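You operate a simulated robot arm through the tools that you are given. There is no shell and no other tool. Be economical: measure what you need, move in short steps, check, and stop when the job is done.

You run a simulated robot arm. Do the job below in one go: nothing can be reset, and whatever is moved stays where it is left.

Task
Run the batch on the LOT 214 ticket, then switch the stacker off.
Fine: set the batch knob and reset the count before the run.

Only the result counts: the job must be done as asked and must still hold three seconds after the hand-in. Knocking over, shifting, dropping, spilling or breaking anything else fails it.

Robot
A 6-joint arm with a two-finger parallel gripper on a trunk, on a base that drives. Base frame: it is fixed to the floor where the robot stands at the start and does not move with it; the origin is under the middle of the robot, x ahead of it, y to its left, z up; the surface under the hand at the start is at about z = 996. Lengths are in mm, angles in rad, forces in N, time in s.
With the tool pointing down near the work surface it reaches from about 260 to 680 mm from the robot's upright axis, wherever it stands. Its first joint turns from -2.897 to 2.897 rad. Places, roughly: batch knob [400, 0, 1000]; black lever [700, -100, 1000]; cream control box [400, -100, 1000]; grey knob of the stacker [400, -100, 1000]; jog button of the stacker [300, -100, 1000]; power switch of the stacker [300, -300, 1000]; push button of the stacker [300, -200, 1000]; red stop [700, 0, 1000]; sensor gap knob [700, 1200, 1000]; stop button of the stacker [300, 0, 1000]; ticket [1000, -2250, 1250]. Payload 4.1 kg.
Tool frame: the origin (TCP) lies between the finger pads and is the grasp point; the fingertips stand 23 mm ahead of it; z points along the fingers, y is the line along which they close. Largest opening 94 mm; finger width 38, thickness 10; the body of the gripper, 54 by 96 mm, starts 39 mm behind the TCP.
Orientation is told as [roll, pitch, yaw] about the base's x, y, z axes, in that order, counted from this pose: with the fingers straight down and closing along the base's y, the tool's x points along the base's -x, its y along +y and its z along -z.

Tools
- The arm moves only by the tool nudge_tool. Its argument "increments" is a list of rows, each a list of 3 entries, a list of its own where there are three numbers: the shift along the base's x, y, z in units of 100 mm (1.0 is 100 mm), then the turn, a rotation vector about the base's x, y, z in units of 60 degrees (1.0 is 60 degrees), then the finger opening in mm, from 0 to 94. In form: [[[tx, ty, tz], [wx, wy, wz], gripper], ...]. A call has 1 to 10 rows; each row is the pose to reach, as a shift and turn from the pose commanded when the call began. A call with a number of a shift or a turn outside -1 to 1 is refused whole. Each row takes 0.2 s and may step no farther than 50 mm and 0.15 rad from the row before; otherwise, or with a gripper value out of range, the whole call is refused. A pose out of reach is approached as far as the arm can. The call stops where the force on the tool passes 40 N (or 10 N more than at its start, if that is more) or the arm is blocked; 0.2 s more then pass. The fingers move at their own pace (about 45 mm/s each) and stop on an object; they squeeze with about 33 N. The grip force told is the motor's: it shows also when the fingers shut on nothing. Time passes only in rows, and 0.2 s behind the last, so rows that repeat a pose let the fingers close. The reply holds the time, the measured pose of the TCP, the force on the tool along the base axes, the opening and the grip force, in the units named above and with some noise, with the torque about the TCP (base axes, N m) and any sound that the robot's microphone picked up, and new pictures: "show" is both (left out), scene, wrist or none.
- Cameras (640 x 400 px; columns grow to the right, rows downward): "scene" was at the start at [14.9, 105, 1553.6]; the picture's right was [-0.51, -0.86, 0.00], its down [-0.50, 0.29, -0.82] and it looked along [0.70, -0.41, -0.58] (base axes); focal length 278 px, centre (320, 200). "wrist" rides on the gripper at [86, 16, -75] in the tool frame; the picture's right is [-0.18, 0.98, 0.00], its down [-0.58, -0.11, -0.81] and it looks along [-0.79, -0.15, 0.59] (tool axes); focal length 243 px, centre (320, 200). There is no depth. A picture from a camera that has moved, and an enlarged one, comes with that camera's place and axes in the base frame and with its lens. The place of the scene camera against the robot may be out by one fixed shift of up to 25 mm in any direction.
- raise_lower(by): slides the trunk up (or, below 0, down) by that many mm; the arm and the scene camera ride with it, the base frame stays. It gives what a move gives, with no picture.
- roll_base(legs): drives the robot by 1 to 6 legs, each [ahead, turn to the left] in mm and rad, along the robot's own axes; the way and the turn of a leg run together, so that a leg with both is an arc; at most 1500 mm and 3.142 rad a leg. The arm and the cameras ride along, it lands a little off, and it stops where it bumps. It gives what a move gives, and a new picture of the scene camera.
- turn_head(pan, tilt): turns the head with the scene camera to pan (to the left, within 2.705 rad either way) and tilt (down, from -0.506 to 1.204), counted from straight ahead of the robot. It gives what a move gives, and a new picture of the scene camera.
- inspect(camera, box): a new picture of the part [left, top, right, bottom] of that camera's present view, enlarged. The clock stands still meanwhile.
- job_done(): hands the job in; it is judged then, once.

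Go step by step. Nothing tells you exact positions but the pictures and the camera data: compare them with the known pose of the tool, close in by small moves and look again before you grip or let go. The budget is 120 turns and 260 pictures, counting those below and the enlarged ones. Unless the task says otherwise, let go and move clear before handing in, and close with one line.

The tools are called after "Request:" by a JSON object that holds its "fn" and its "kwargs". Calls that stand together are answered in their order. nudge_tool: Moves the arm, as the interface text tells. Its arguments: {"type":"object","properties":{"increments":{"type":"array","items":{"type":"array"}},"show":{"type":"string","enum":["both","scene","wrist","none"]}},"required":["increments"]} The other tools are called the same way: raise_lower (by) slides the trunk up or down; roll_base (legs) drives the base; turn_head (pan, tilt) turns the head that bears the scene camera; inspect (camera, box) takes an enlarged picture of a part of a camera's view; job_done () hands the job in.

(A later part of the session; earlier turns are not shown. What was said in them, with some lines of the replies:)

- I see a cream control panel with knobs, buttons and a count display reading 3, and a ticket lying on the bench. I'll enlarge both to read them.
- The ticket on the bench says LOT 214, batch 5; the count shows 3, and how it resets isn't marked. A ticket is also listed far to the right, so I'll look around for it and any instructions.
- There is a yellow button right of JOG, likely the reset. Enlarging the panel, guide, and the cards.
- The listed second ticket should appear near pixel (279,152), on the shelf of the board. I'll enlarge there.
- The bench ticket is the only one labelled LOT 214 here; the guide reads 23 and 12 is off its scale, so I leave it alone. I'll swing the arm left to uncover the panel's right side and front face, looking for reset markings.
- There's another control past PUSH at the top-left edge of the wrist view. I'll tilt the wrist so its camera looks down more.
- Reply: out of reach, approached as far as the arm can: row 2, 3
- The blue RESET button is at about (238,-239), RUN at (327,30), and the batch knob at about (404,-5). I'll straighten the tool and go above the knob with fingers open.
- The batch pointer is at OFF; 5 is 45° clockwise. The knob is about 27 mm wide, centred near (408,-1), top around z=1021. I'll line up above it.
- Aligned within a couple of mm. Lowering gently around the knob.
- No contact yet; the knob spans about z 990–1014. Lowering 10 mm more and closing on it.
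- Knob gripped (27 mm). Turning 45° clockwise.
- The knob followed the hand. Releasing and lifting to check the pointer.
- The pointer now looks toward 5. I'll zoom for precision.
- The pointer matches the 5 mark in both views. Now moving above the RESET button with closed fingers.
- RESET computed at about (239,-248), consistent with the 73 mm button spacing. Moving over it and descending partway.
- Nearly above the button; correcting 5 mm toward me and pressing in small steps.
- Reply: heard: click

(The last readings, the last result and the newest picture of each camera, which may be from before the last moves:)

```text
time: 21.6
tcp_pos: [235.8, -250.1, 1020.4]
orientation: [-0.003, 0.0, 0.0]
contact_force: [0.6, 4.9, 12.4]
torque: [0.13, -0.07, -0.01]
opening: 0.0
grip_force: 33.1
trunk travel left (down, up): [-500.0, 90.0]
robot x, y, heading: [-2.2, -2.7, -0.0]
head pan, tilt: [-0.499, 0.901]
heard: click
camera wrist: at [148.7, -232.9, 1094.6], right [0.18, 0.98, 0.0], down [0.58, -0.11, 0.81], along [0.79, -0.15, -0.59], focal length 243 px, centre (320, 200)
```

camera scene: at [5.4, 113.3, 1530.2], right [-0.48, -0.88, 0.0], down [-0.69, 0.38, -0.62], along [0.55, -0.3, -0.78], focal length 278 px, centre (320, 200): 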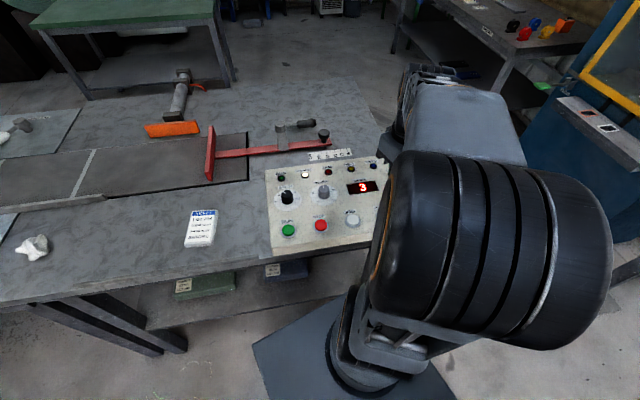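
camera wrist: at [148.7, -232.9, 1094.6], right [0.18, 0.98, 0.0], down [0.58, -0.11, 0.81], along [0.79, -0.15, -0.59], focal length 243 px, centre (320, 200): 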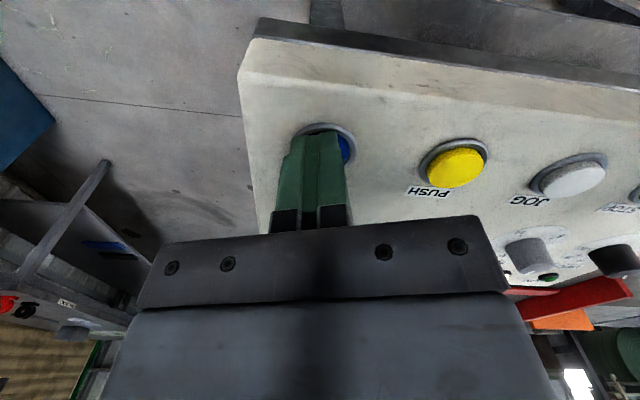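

A click was heard. I'll lift and check the counter.

Request:
{"fn": "nudge_tool", "kwargs": {"increments": [[[0, 0, 0.2], [0, 0, 0], 0], [[0, 0.1, 0.6], [0, 0, 0], 0], [[0.1, 0.4, 0.9], [0, 0, 0], 0]], "show": "wrist"}}

Request:
{"fn": "inspect", "kwargs": {"camera": "scene", "box": [260, 155, 400, 245]}}

```text
time: 22.4
tcp_pos: [247.2, -210.8, 1112.1]
orientation: [-0.001, -0.001, 0.0]
contact_force: [-0.2, -0.3, 0.7]
torque: [0.03, 0.0, 0.01]
opening: 0.0
grip_force: 32.7
trunk travel left (down, up): [-500.0, 90.0]
robot x, y, heading: [-0.1, 2.2, 0.0]
head pan, tilt: [-0.499, 0.901]
camera wrist: at [159.1, -194.6, 1185.5], right [0.18, 0.98, 0.0], down [0.58, -0.11, 0.81], along [0.79, -0.15, -0.59], focal length 243 px, centre (320, 200)
```

wrist: 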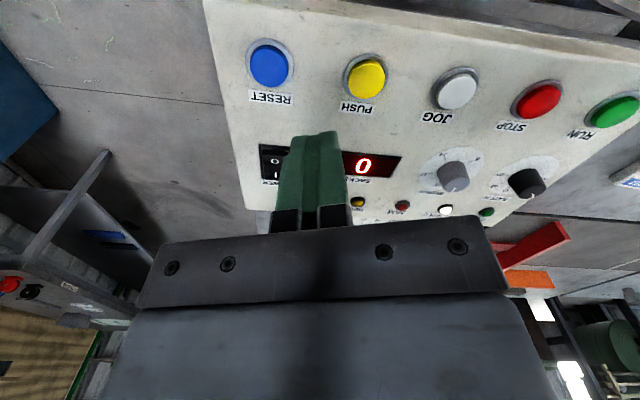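

```text
4.44 times, centred on (330, 200) of scene
camera zoom: at [5.3, 113.8, 1530.1], right [-0.48, -0.88, 0.0], down [-0.69, 0.38, -0.62], along [0.55, -0.3, -0.78], focal length 1235 px, centre (276, 200)
```

zoom: 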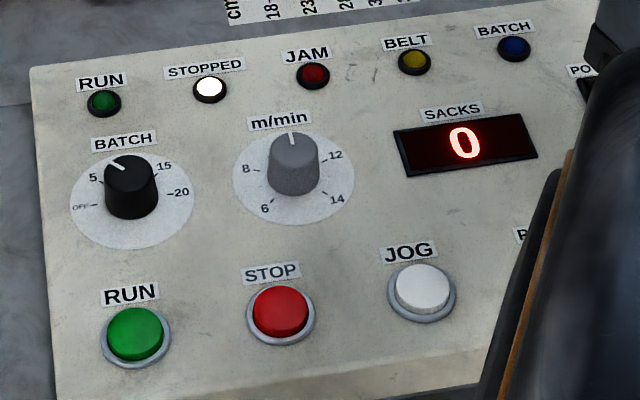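

Count is 0, batch is 5. Next: go over RUN at about (327,31).

Request:
{"fn": "nudge_tool", "kwargs": {"increments": [[[0.15, 0.4, 0], [0, 0, 0], 0], [[0.3, 0.8, 0], [0, 0, 0], 0], [[0.4, 1.0, 0], [0, 0, 0], 0]], "show": "none"}}

Request:
{"fn": "nudge_tool", "kwargs": {"increments": [[[0.15, 0.4, 0], [0, 0, 0], 0], [[0.3, 0.8, 0], [0, 0, 0], 0], [[0.4, 1.0, 0], [0, 0, 0], 0]], "show": "none"}}

Request:
{"fn": "nudge_tool", "kwargs": {"increments": [[[0, 0.41, -0.2], [0, 0, 0], 0], [[0, 0.41, -0.6], [0, 0, 0], 0], [[0, 0.41, -0.7], [0, 0, 0], 0]], "show": "wrist"}}

```text
time: 23.2
tcp_pos: [287.3, -107.8, 1111.6]
orientation: [0.0, 0.001, 0.001]
contact_force: [-0.2, 0.8, 0.7]
torque: [-0.03, 0.0, 0.02]
opening: 0.1
grip_force: 33.0
trunk travel left (down, up): [-500.0, 90.0]
robot x, y, heading: [-0.0, -2.2, -0.005]
head pan, tilt: [-0.499, 0.901]
```

```text
time: 24.0
tcp_pos: [324.6, -7.9, 1108.1]
orientation: [0.0, 0.001, -0.001]
contact_force: [0.5, -0.5, 0.2]
torque: [0.0, 0.02, 0.01]
opening: 0.0
grip_force: 32.8
trunk travel left (down, up): [-500.0, 90.0]
robot x, y, heading: [-3.6, 0.2, -0.001]
head pan, tilt: [-0.499, 0.901]
```

```text
time: 24.8
tcp_pos: [323.1, 31.2, 1042.3]
orientation: [-0.001, -0.001, -0.001]
contact_force: [0.2, -0.6, 0.3]
torque: [-0.03, 0.03, 0.02]
opening: 0.0
grip_force: 33.1
trunk travel left (down, up): [-500.0, 90.0]
robot x, y, heading: [-2.7, 2.7, -0.002]
head pan, tilt: [-0.499, 0.901]
camera wrist: at [236.0, 47.8, 1115.7], right [0.18, 0.98, 0.0], down [0.58, -0.11, 0.81], along [0.79, -0.15, -0.59], focal length 243 px, centre (320, 200)
```

wrist: 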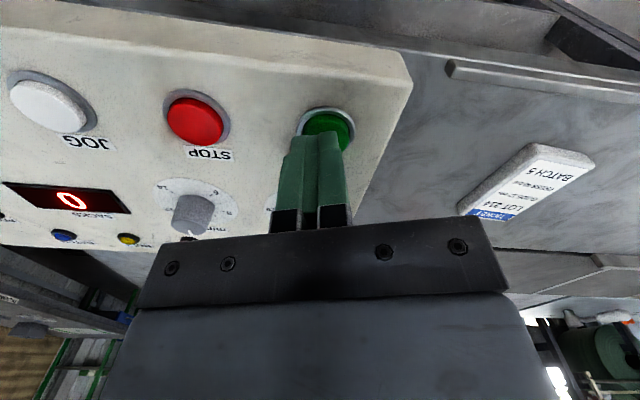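

RUN sits at about (327,34). Small correction, then press in steps.

Request:
{"fn": "nudge_tool", "kwargs": {"increments": [[[0.03, 0.03, -0.1], [0, 0, 0], 0], [[0.03, 0.03, -0.15], [0, 0, 0], 0], [[0.03, 0.03, -0.18], [0, 0, 0], 0], [[0.03, 0.03, -0.21], [0, 0, 0], 0], [[0.03, 0.03, -0.24], [0, 0, 0], 0], [[0.03, 0.03, -0.24], [0, 0, 0], 0]], "show": "none"}}

Request:
{"fn": "inspect", "kwargs": {"camera": "scene", "box": [260, 155, 400, 245]}}

```text
time: 26.2
tcp_pos: [326.7, 35.9, 1019.1]
orientation: [0.001, -0.005, -0.001]
contact_force: [-7.0, 2.0, 33.2]
torque: [0.01, 0.43, -0.04]
opening: 0.0
grip_force: 32.4
trunk travel left (down, up): [-500.0, 90.0]
robot x, y, heading: [-0.1, 1.4, 0.002]
head pan, tilt: [-0.499, 0.901]
heard: click
```

```text
4.44 times, centred on (330, 200) of scene
camera zoom: at [2.7, 113.5, 1530.6], right [-0.48, -0.88, 0.0], down [-0.69, 0.38, -0.62], along [0.55, -0.3, -0.78], focal length 1235 px, centre (276, 200)
```

zoom: 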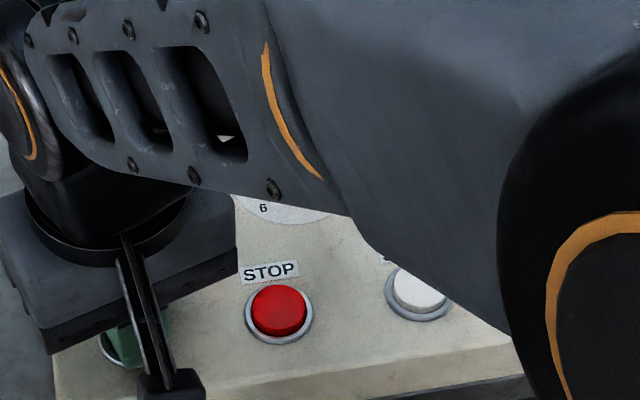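

Click heard. Lifting to watch the lamps and count.

Request:
{"fn": "nudge_tool", "kwargs": {"increments": [[[0, 0, 0.2], [0, 0, 0], 0], [[0, -0.2, 0.6], [0, 0, 0], 0], [[0, -0.6, 1.0], [0, 0, 0], 0]], "show": "both"}}

```text
refused: row 3 steps farther than a row can; nothing moved
```

Request:
{"fn": "nudge_tool", "kwargs": {"increments": [[[0, 0, 0.2], [0, 0, 0], 0], [[0, -0.2, 0.6], [0, 0, 0], 0], [[0, -0.4, 1.0], [0, 0, 0], 0]], "show": "both"}}

```text
time: 27.0
tcp_pos: [328.2, -2.8, 1115.9]
orientation: [0.001, -0.002, 0.0]
contact_force: [0.1, -0.1, -0.4]
torque: [0.03, -0.02, 0.0]
opening: 0.0
grip_force: 33.3
trunk travel left (down, up): [-500.0, 90.0]
robot x, y, heading: [1.1, 0.8, 0.001]
head pan, tilt: [-0.499, 0.901]
camera scene: at [5.3, 113.4, 1530.1], right [-0.48, -0.88, 0.0], down [-0.69, 0.38, -0.62], along [0.55, -0.3, -0.78], focal length 278 px, centre (320, 200)
camera wrist: at [240.6, 12.6, 1190.1], right [0.18, 0.98, 0.0], down [0.58, -0.11, 0.81], along [0.79, -0.15, -0.59], focal length 243 px, centre (320, 200)
```

scene: 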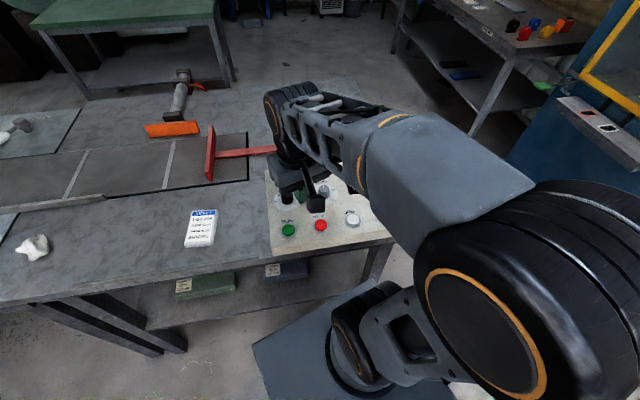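
wrist: 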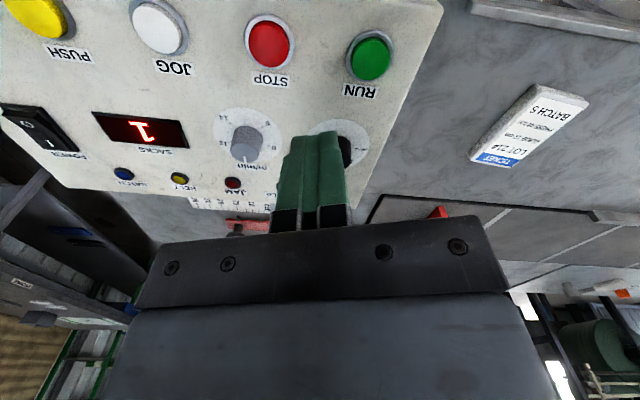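

The batch is running, count 1. I'll move toward the power switch while watching the count.

Request:
{"fn": "nudge_tool", "kwargs": {"increments": [[[-0.1, -0.4, 0], [0, 0, 0], 0], [[-0.2, -0.8, 0], [0, 0, 0], 0], [[-0.2, -1.0, 0], [0, 0, 0], 0]], "show": "none"}}

Request:
{"fn": "nudge_tool", "kwargs": {"increments": [[[-0.1, -0.4, 0], [0, 0, 0], 0], [[-0.2, -0.8, 0], [0, 0, 0], 0], [[-0.2, -1.0, 0], [0, 0, 0], 0]], "show": "both"}}

Request:
{"fn": "inspect", "kwargs": {"camera": "scene", "box": [260, 155, 400, 245]}}

```text
time: 27.8
tcp_pos: [308.1, -106.7, 1116.3]
orientation: [0.001, 0.001, -0.001]
contact_force: [-0.5, -1.1, -0.4]
torque: [-0.04, -0.02, 0.01]
opening: 0.1
grip_force: 33.5
trunk travel left (down, up): [-500.0, 90.0]
robot x, y, heading: [3.2, 0.1, 0.001]
head pan, tilt: [-0.499, 0.901]
```

```text
time: 28.6
tcp_pos: [289.0, -206.8, 1117.3]
orientation: [0.0, -0.001, 0.0]
contact_force: [1.1, -0.5, 0.5]
torque: [0.02, 0.02, 0.0]
opening: 0.1
grip_force: 32.8
trunk travel left (down, up): [-500.0, 90.0]
robot x, y, heading: [2.9, -1.2, 0.001]
head pan, tilt: [-0.499, 0.901]
camera scene: at [5.5, 113.3, 1530.3], right [-0.48, -0.88, 0.0], down [-0.69, 0.38, -0.62], along [0.55, -0.3, -0.78], focal length 278 px, centre (320, 200)
camera wrist: at [201.6, -190.5, 1192.3], right [0.18, 0.98, 0.0], down [0.58, -0.11, 0.81], along [0.79, -0.15, -0.59], focal length 243 px, centre (320, 200)
```

scene: 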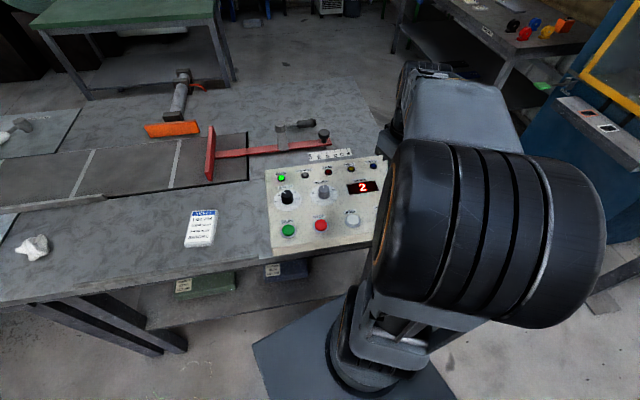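
wrist: 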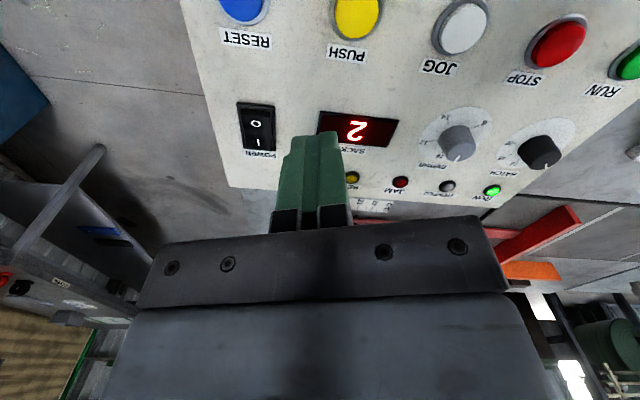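

```text
4.44 times, centred on (330, 200) of scene
camera zoom: at [5.5, 113.3, 1530.3], right [-0.48, -0.88, 0.0], down [-0.69, 0.38, -0.62], along [0.55, -0.3, -0.78], focal length 1235 px, centre (276, 200)
```

zoom: 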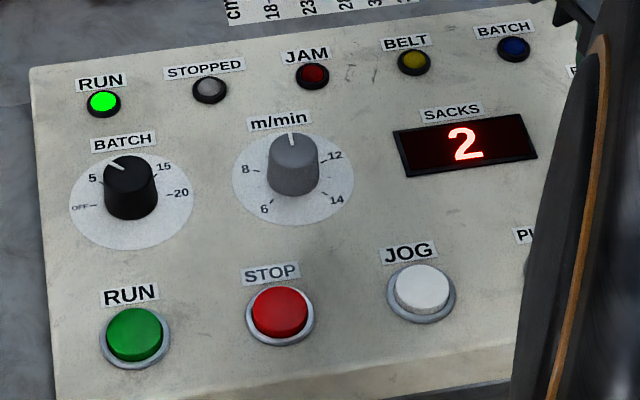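

Count 2, RUN lamp on. Waiting for the batch to finish.

Request:
{"fn": "nudge_tool", "kwargs": {"increments": [[[0, 0, 0], [0, 0, 0], 0], [[0, 0, 0], [0, 0, 0], 0], [[0, 0, 0], [0, 0, 0], 0], [[0, 0, 0], [0, 0, 0], 0], [[0, 0, 0], [0, 0, 0], 0], [[0, 0, 0], [0, 0, 0], 0], [[0, 0, 0], [0, 0, 0], 0], [[0, 0, 0], [0, 0, 0], 0], [[0, 0, 0], [0, 0, 0], 0], [[0, 0, 0], [0, 0, 0], 0]], "show": "none"}}

Request:
{"fn": "nudge_tool", "kwargs": {"increments": [[[0, 0, 0], [0, 0, 0], 0], [[0, 0, 0], [0, 0, 0], 0], [[0, 0, 0], [0, 0, 0], 0], [[0, 0, 0], [0, 0, 0], 0], [[0, 0, 0], [0, 0, 0], 0], [[0, 0, 0], [0, 0, 0], 0], [[0, 0, 0], [0, 0, 0], 0], [[0, 0, 0], [0, 0, 0], 0], [[0, 0, 0], [0, 0, 0], 0], [[0, 0, 0], [0, 0, 0], 0]], "show": "scene"}}

Request:
{"fn": "inspect", "kwargs": {"camera": "scene", "box": [260, 155, 400, 245]}}

```text
time: 30.8
tcp_pos: [289.3, -205.6, 1117.7]
orientation: [0.001, 0.0, 0.0]
contact_force: [0.0, 0.7, -0.3]
torque: [0.0, -0.02, 0.0]
opening: 0.1
grip_force: 32.7
trunk travel left (down, up): [-500.0, 90.0]
robot x, y, heading: [0.9, -0.6, 0.005]
head pan, tilt: [-0.499, 0.901]
```

```text
time: 33.0
tcp_pos: [289.5, -206.0, 1118.7]
orientation: [0.0, 0.001, 0.0]
contact_force: [1.0, 0.3, 0.2]
torque: [0.0, 0.01, 0.02]
opening: 0.0
grip_force: 33.0
trunk travel left (down, up): [-500.0, 90.0]
robot x, y, heading: [0.6, 4.2, 0.003]
head pan, tilt: [-0.499, 0.901]
camera scene: at [5.4, 113.5, 1530.2], right [-0.48, -0.88, 0.0], down [-0.69, 0.38, -0.62], along [0.55, -0.3, -0.78], focal length 278 px, centre (320, 200)
```

scene: 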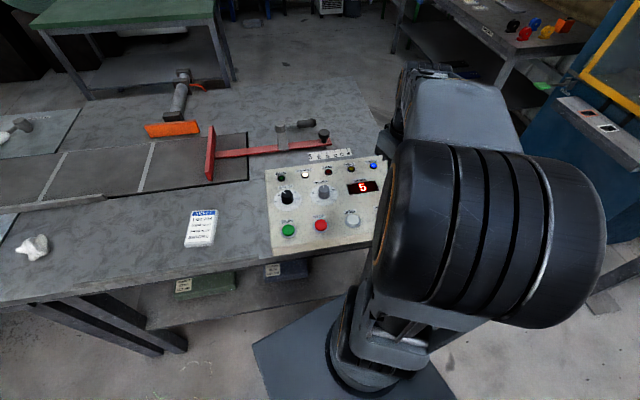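

```text
4.44 times, centred on (330, 200) of scene
camera zoom: at [5.4, 113.5, 1530.2], right [-0.48, -0.88, 0.0], down [-0.69, 0.38, -0.62], along [0.55, -0.3, -0.78], focal length 1235 px, centre (276, 200)
```

zoom: 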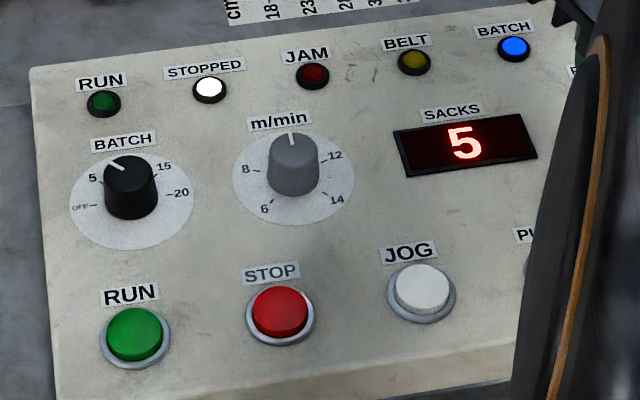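

Batch complete: 5 sacks, STOPPED and BATCH lamps on. Now a close look at the power rocker.

Request:
{"fn": "inspect", "kwargs": {"camera": "wrist", "box": [220, 80, 320, 170]}}

```text
4.44 times, centred on (270, 125) of wrist
camera zoom: at [201.7, -189.9, 1192.2], right [0.18, 0.98, 0.0], down [0.58, -0.11, 0.81], along [0.79, -0.15, -0.59], focal length 1078 px, centre (542, 533)
```

zoom: 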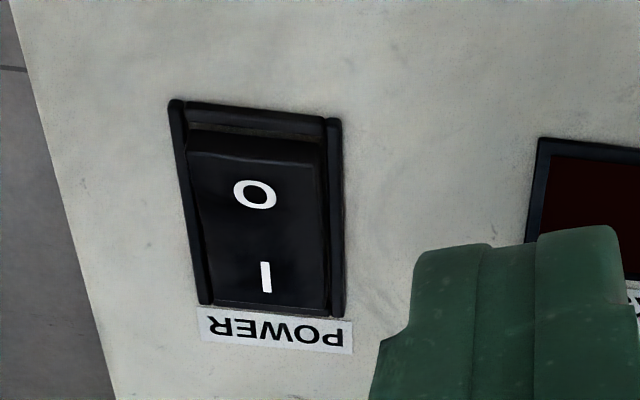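

The rocker is set to I (far end), with the raised O end nearest me at about (320,-271). I'll turn the tool in line with the rocker and tilt it so only a fingertip edge presses the O end.

Request:
{"fn": "nudge_tool", "kwargs": {"increments": [[[0.1, -0.25, 0], [0, 0, -0.12], 0], [[0.2, -0.5, 0], [0, 0, -0.24], 0], [[0.25, -0.63, -0.1], [0, 0, -0.315], 0]], "show": "none"}}

Request:
{"fn": "nudge_tool", "kwargs": {"increments": [[[0, 0, 0], [0.036, 0.105, 0], 0], [[0, 0, -0.2], [0.072, 0.21, 0], 0], [[0, 0, -0.4], [0.107, 0.316, 0], 0], [[0, 0, -0.5], [0.107, 0.316, 0], 0]], "show": "wrist"}}

Request:
{"fn": "inspect", "kwargs": {"camera": "wrist", "box": [240, 60, 400, 200]}}

```text
time: 33.8
tcp_pos: [315.2, -268.2, 1107.9]
orientation: [-0.001, -0.001, -0.331]
contact_force: [-0.5, 0.4, 1.3]
torque: [-0.01, -0.01, -0.01]
opening: 0.0
grip_force: 32.8
trunk travel left (down, up): [-500.0, 90.0]
robot x, y, heading: [2.2, -1.2, -0.0]
head pan, tilt: [-0.499, 0.901]
```

```text
time: 34.8
tcp_pos: [313.6, -267.8, 1057.1]
orientation: [-0.001, 0.351, -0.33]
contact_force: [-0.7, 0.7, 0.4]
torque: [0.03, -0.04, 0.04]
opening: 0.1
grip_force: 33.0
trunk travel left (down, up): [-500.0, 90.0]
robot x, y, heading: [1.9, -2.1, 0.0]
head pan, tilt: [-0.499, 0.901]
camera wrist: at [265.4, -235.2, 1156.1], right [0.48, 0.87, -0.06], down [0.74, -0.37, 0.56], along [0.46, -0.32, -0.83], focal length 243 px, centre (320, 200)
```

wrist: 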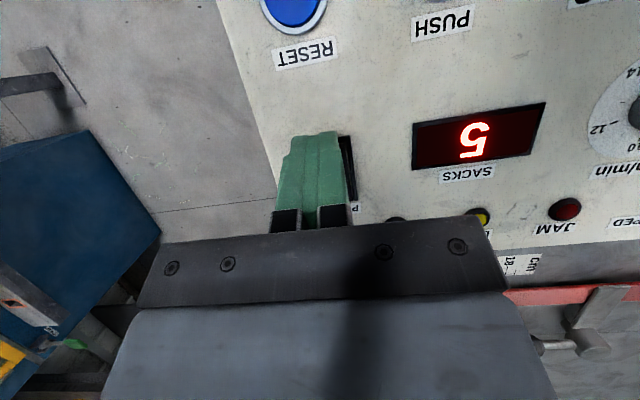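

```text
2.86 times, centred on (320, 130) of wrist
camera zoom: at [265.4, -235.2, 1156.1], right [0.48, 0.87, -0.06], down [0.74, -0.37, 0.56], along [0.46, -0.32, -0.83], focal length 693 px, centre (320, 400)
```

zoom: 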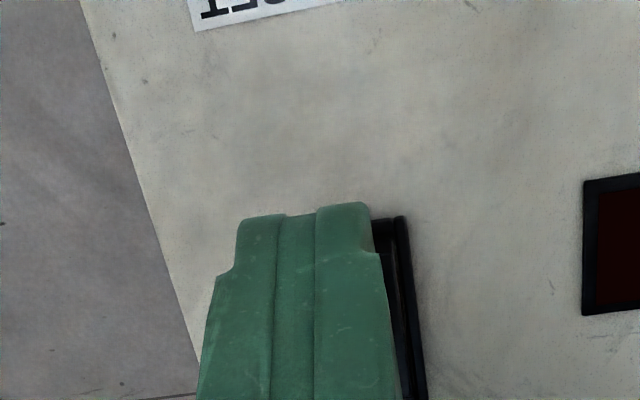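

Lined up to within ~2 mm. Pressing down in small steps.

Request:
{"fn": "nudge_tool", "kwargs": {"increments": [[[0, -0.02, -0.12], [0, 0, 0], 0], [[0, -0.02, -0.2], [0, 0, 0], 0], [[0, -0.02, -0.24], [0, 0, 0], 0], [[0, -0.02, -0.27], [0, 0, 0], 0], [[0, -0.02, -0.3], [0, 0, 0], 0], [[0, -0.02, -0.33], [0, 0, 0], 0], [[0, -0.02, -0.36], [0, 0, 0], 0]], "show": "wrist"}}

```text
time: 36.1
tcp_pos: [314.3, -268.8, 1031.6]
orientation: [-0.008, 0.336, -0.333]
contact_force: [-4.5, 5.0, 16.9]
torque: [0.16, -0.09, -0.11]
opening: 0.0
grip_force: 33.1
trunk travel left (down, up): [-500.0, 90.0]
robot x, y, heading: [1.2, -3.8, -0.002]
head pan, tilt: [-0.499, 0.901]
stopped in row 6: the force on the tool passed its limit at 45 N (the readings are from after the stop); the commanded pose is now the measured one
camera wrist: at [264.5, -234.7, 1128.6], right [0.48, 0.87, -0.07], down [0.74, -0.36, 0.57], along [0.47, -0.32, -0.82], focal length 243 px, centre (320, 200)
```

wrist: 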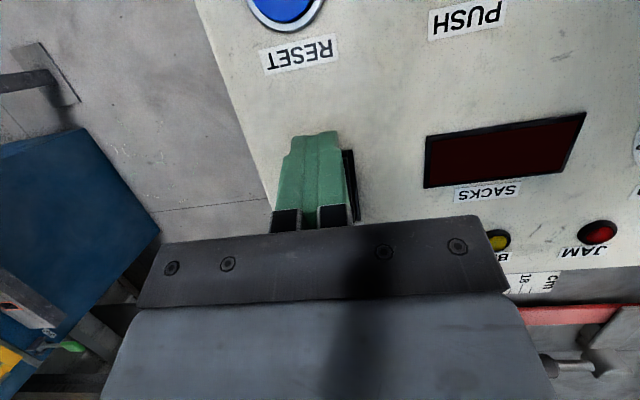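

The display went dark, so the stacker has switched off. Lifting clear and verifying.

Request:
{"fn": "nudge_tool", "kwargs": {"increments": [[[0, 0, 0.2], [0, 0, 0], 0], [[0, 0, 0.6], [0, 0, 0], 0], [[-0.1, 0, 1.0], [0, 0, 0], 0]], "show": "none"}}

Request:
{"fn": "nudge_tool", "kwargs": {"increments": [[[-0.1, 0.3, 0.1], [-0.036, -0.105, 0], 0], [[-0.2, 0.6, 0.1], [-0.072, -0.21, 0], 0], [[-0.3, 0.9, 0.1], [-0.107, -0.316, 0], 0]], "show": "both"}}

Request:
{"fn": "inspect", "kwargs": {"camera": "scene", "box": [260, 155, 400, 245]}}

```text
time: 36.9
tcp_pos: [304.8, -271.1, 1128.4]
orientation: [-0.006, 0.341, -0.332]
contact_force: [-0.5, -0.6, 0.3]
torque: [-0.04, 0.02, -0.01]
opening: 0.1
grip_force: 32.7
trunk travel left (down, up): [-500.0, 90.0]
robot x, y, heading: [-0.7, -3.1, 0.002]
head pan, tilt: [-0.499, 0.901]
```

```text
time: 37.7
tcp_pos: [276.7, -180.5, 1138.0]
orientation: [-0.005, -0.011, -0.331]
contact_force: [-0.1, 1.0, -1.5]
torque: [-0.03, -0.01, -0.01]
opening: 0.0
grip_force: 33.1
trunk travel left (down, up): [-500.0, 90.0]
robot x, y, heading: [-1.3, 1.7, -0.001]
head pan, tilt: [-0.499, 0.901]
camera scene: at [5.2, 113.7, 1530.2], right [-0.48, -0.88, 0.0], down [-0.69, 0.37, -0.62], along [0.55, -0.3, -0.78], focal length 278 px, centre (320, 200)
camera wrist: at [199.2, -137.1, 1209.3], right [0.49, 0.87, 0.0], down [0.51, -0.29, 0.81], along [0.71, -0.4, -0.58], focal length 243 px, centre (320, 200)
```

scene: 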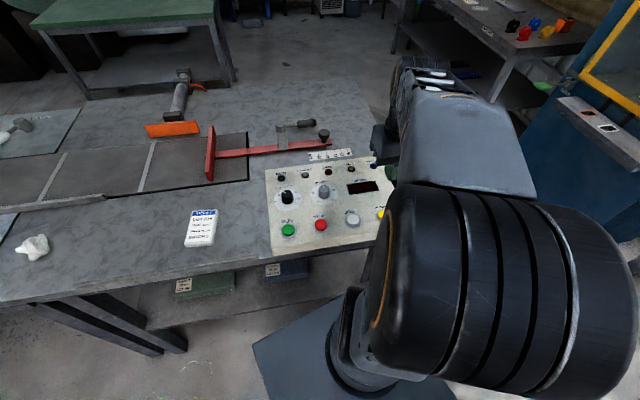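
wrist: 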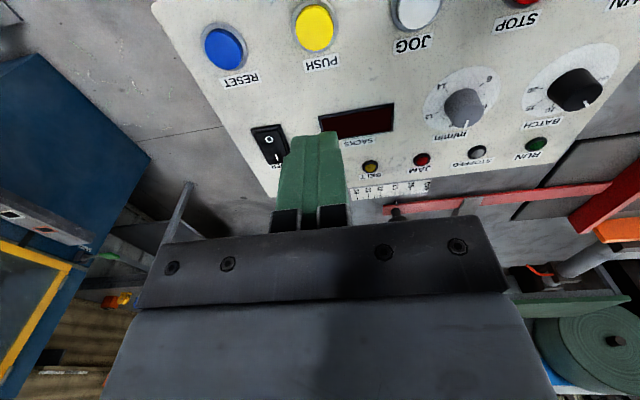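

```text
4.44 times, centred on (330, 200) of scene
camera zoom: at [5.2, 113.7, 1530.2], right [-0.48, -0.88, 0.0], down [-0.69, 0.37, -0.62], along [0.55, -0.3, -0.78], focal length 1235 px, centre (276, 200)
```

zoom: 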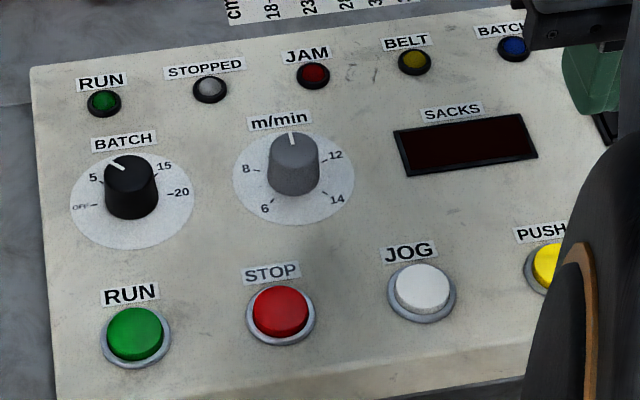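

All lamps and the display are dark, the rocker is at O, and the hand is clear. Handing in.

Request:
{"fn": "job_done", "kwargs": {}}

```text
The job is handed in.
```

I ran the LOT 214 batch: the knob was set to 5, the count was reset to 0, and the stacker stopped by itself at 5 sacks. I then switched the power off. The ticket also lists GUIDE 12 cm; I left the guide at 23, since you only named the knob and the count and 12 is off its scale.
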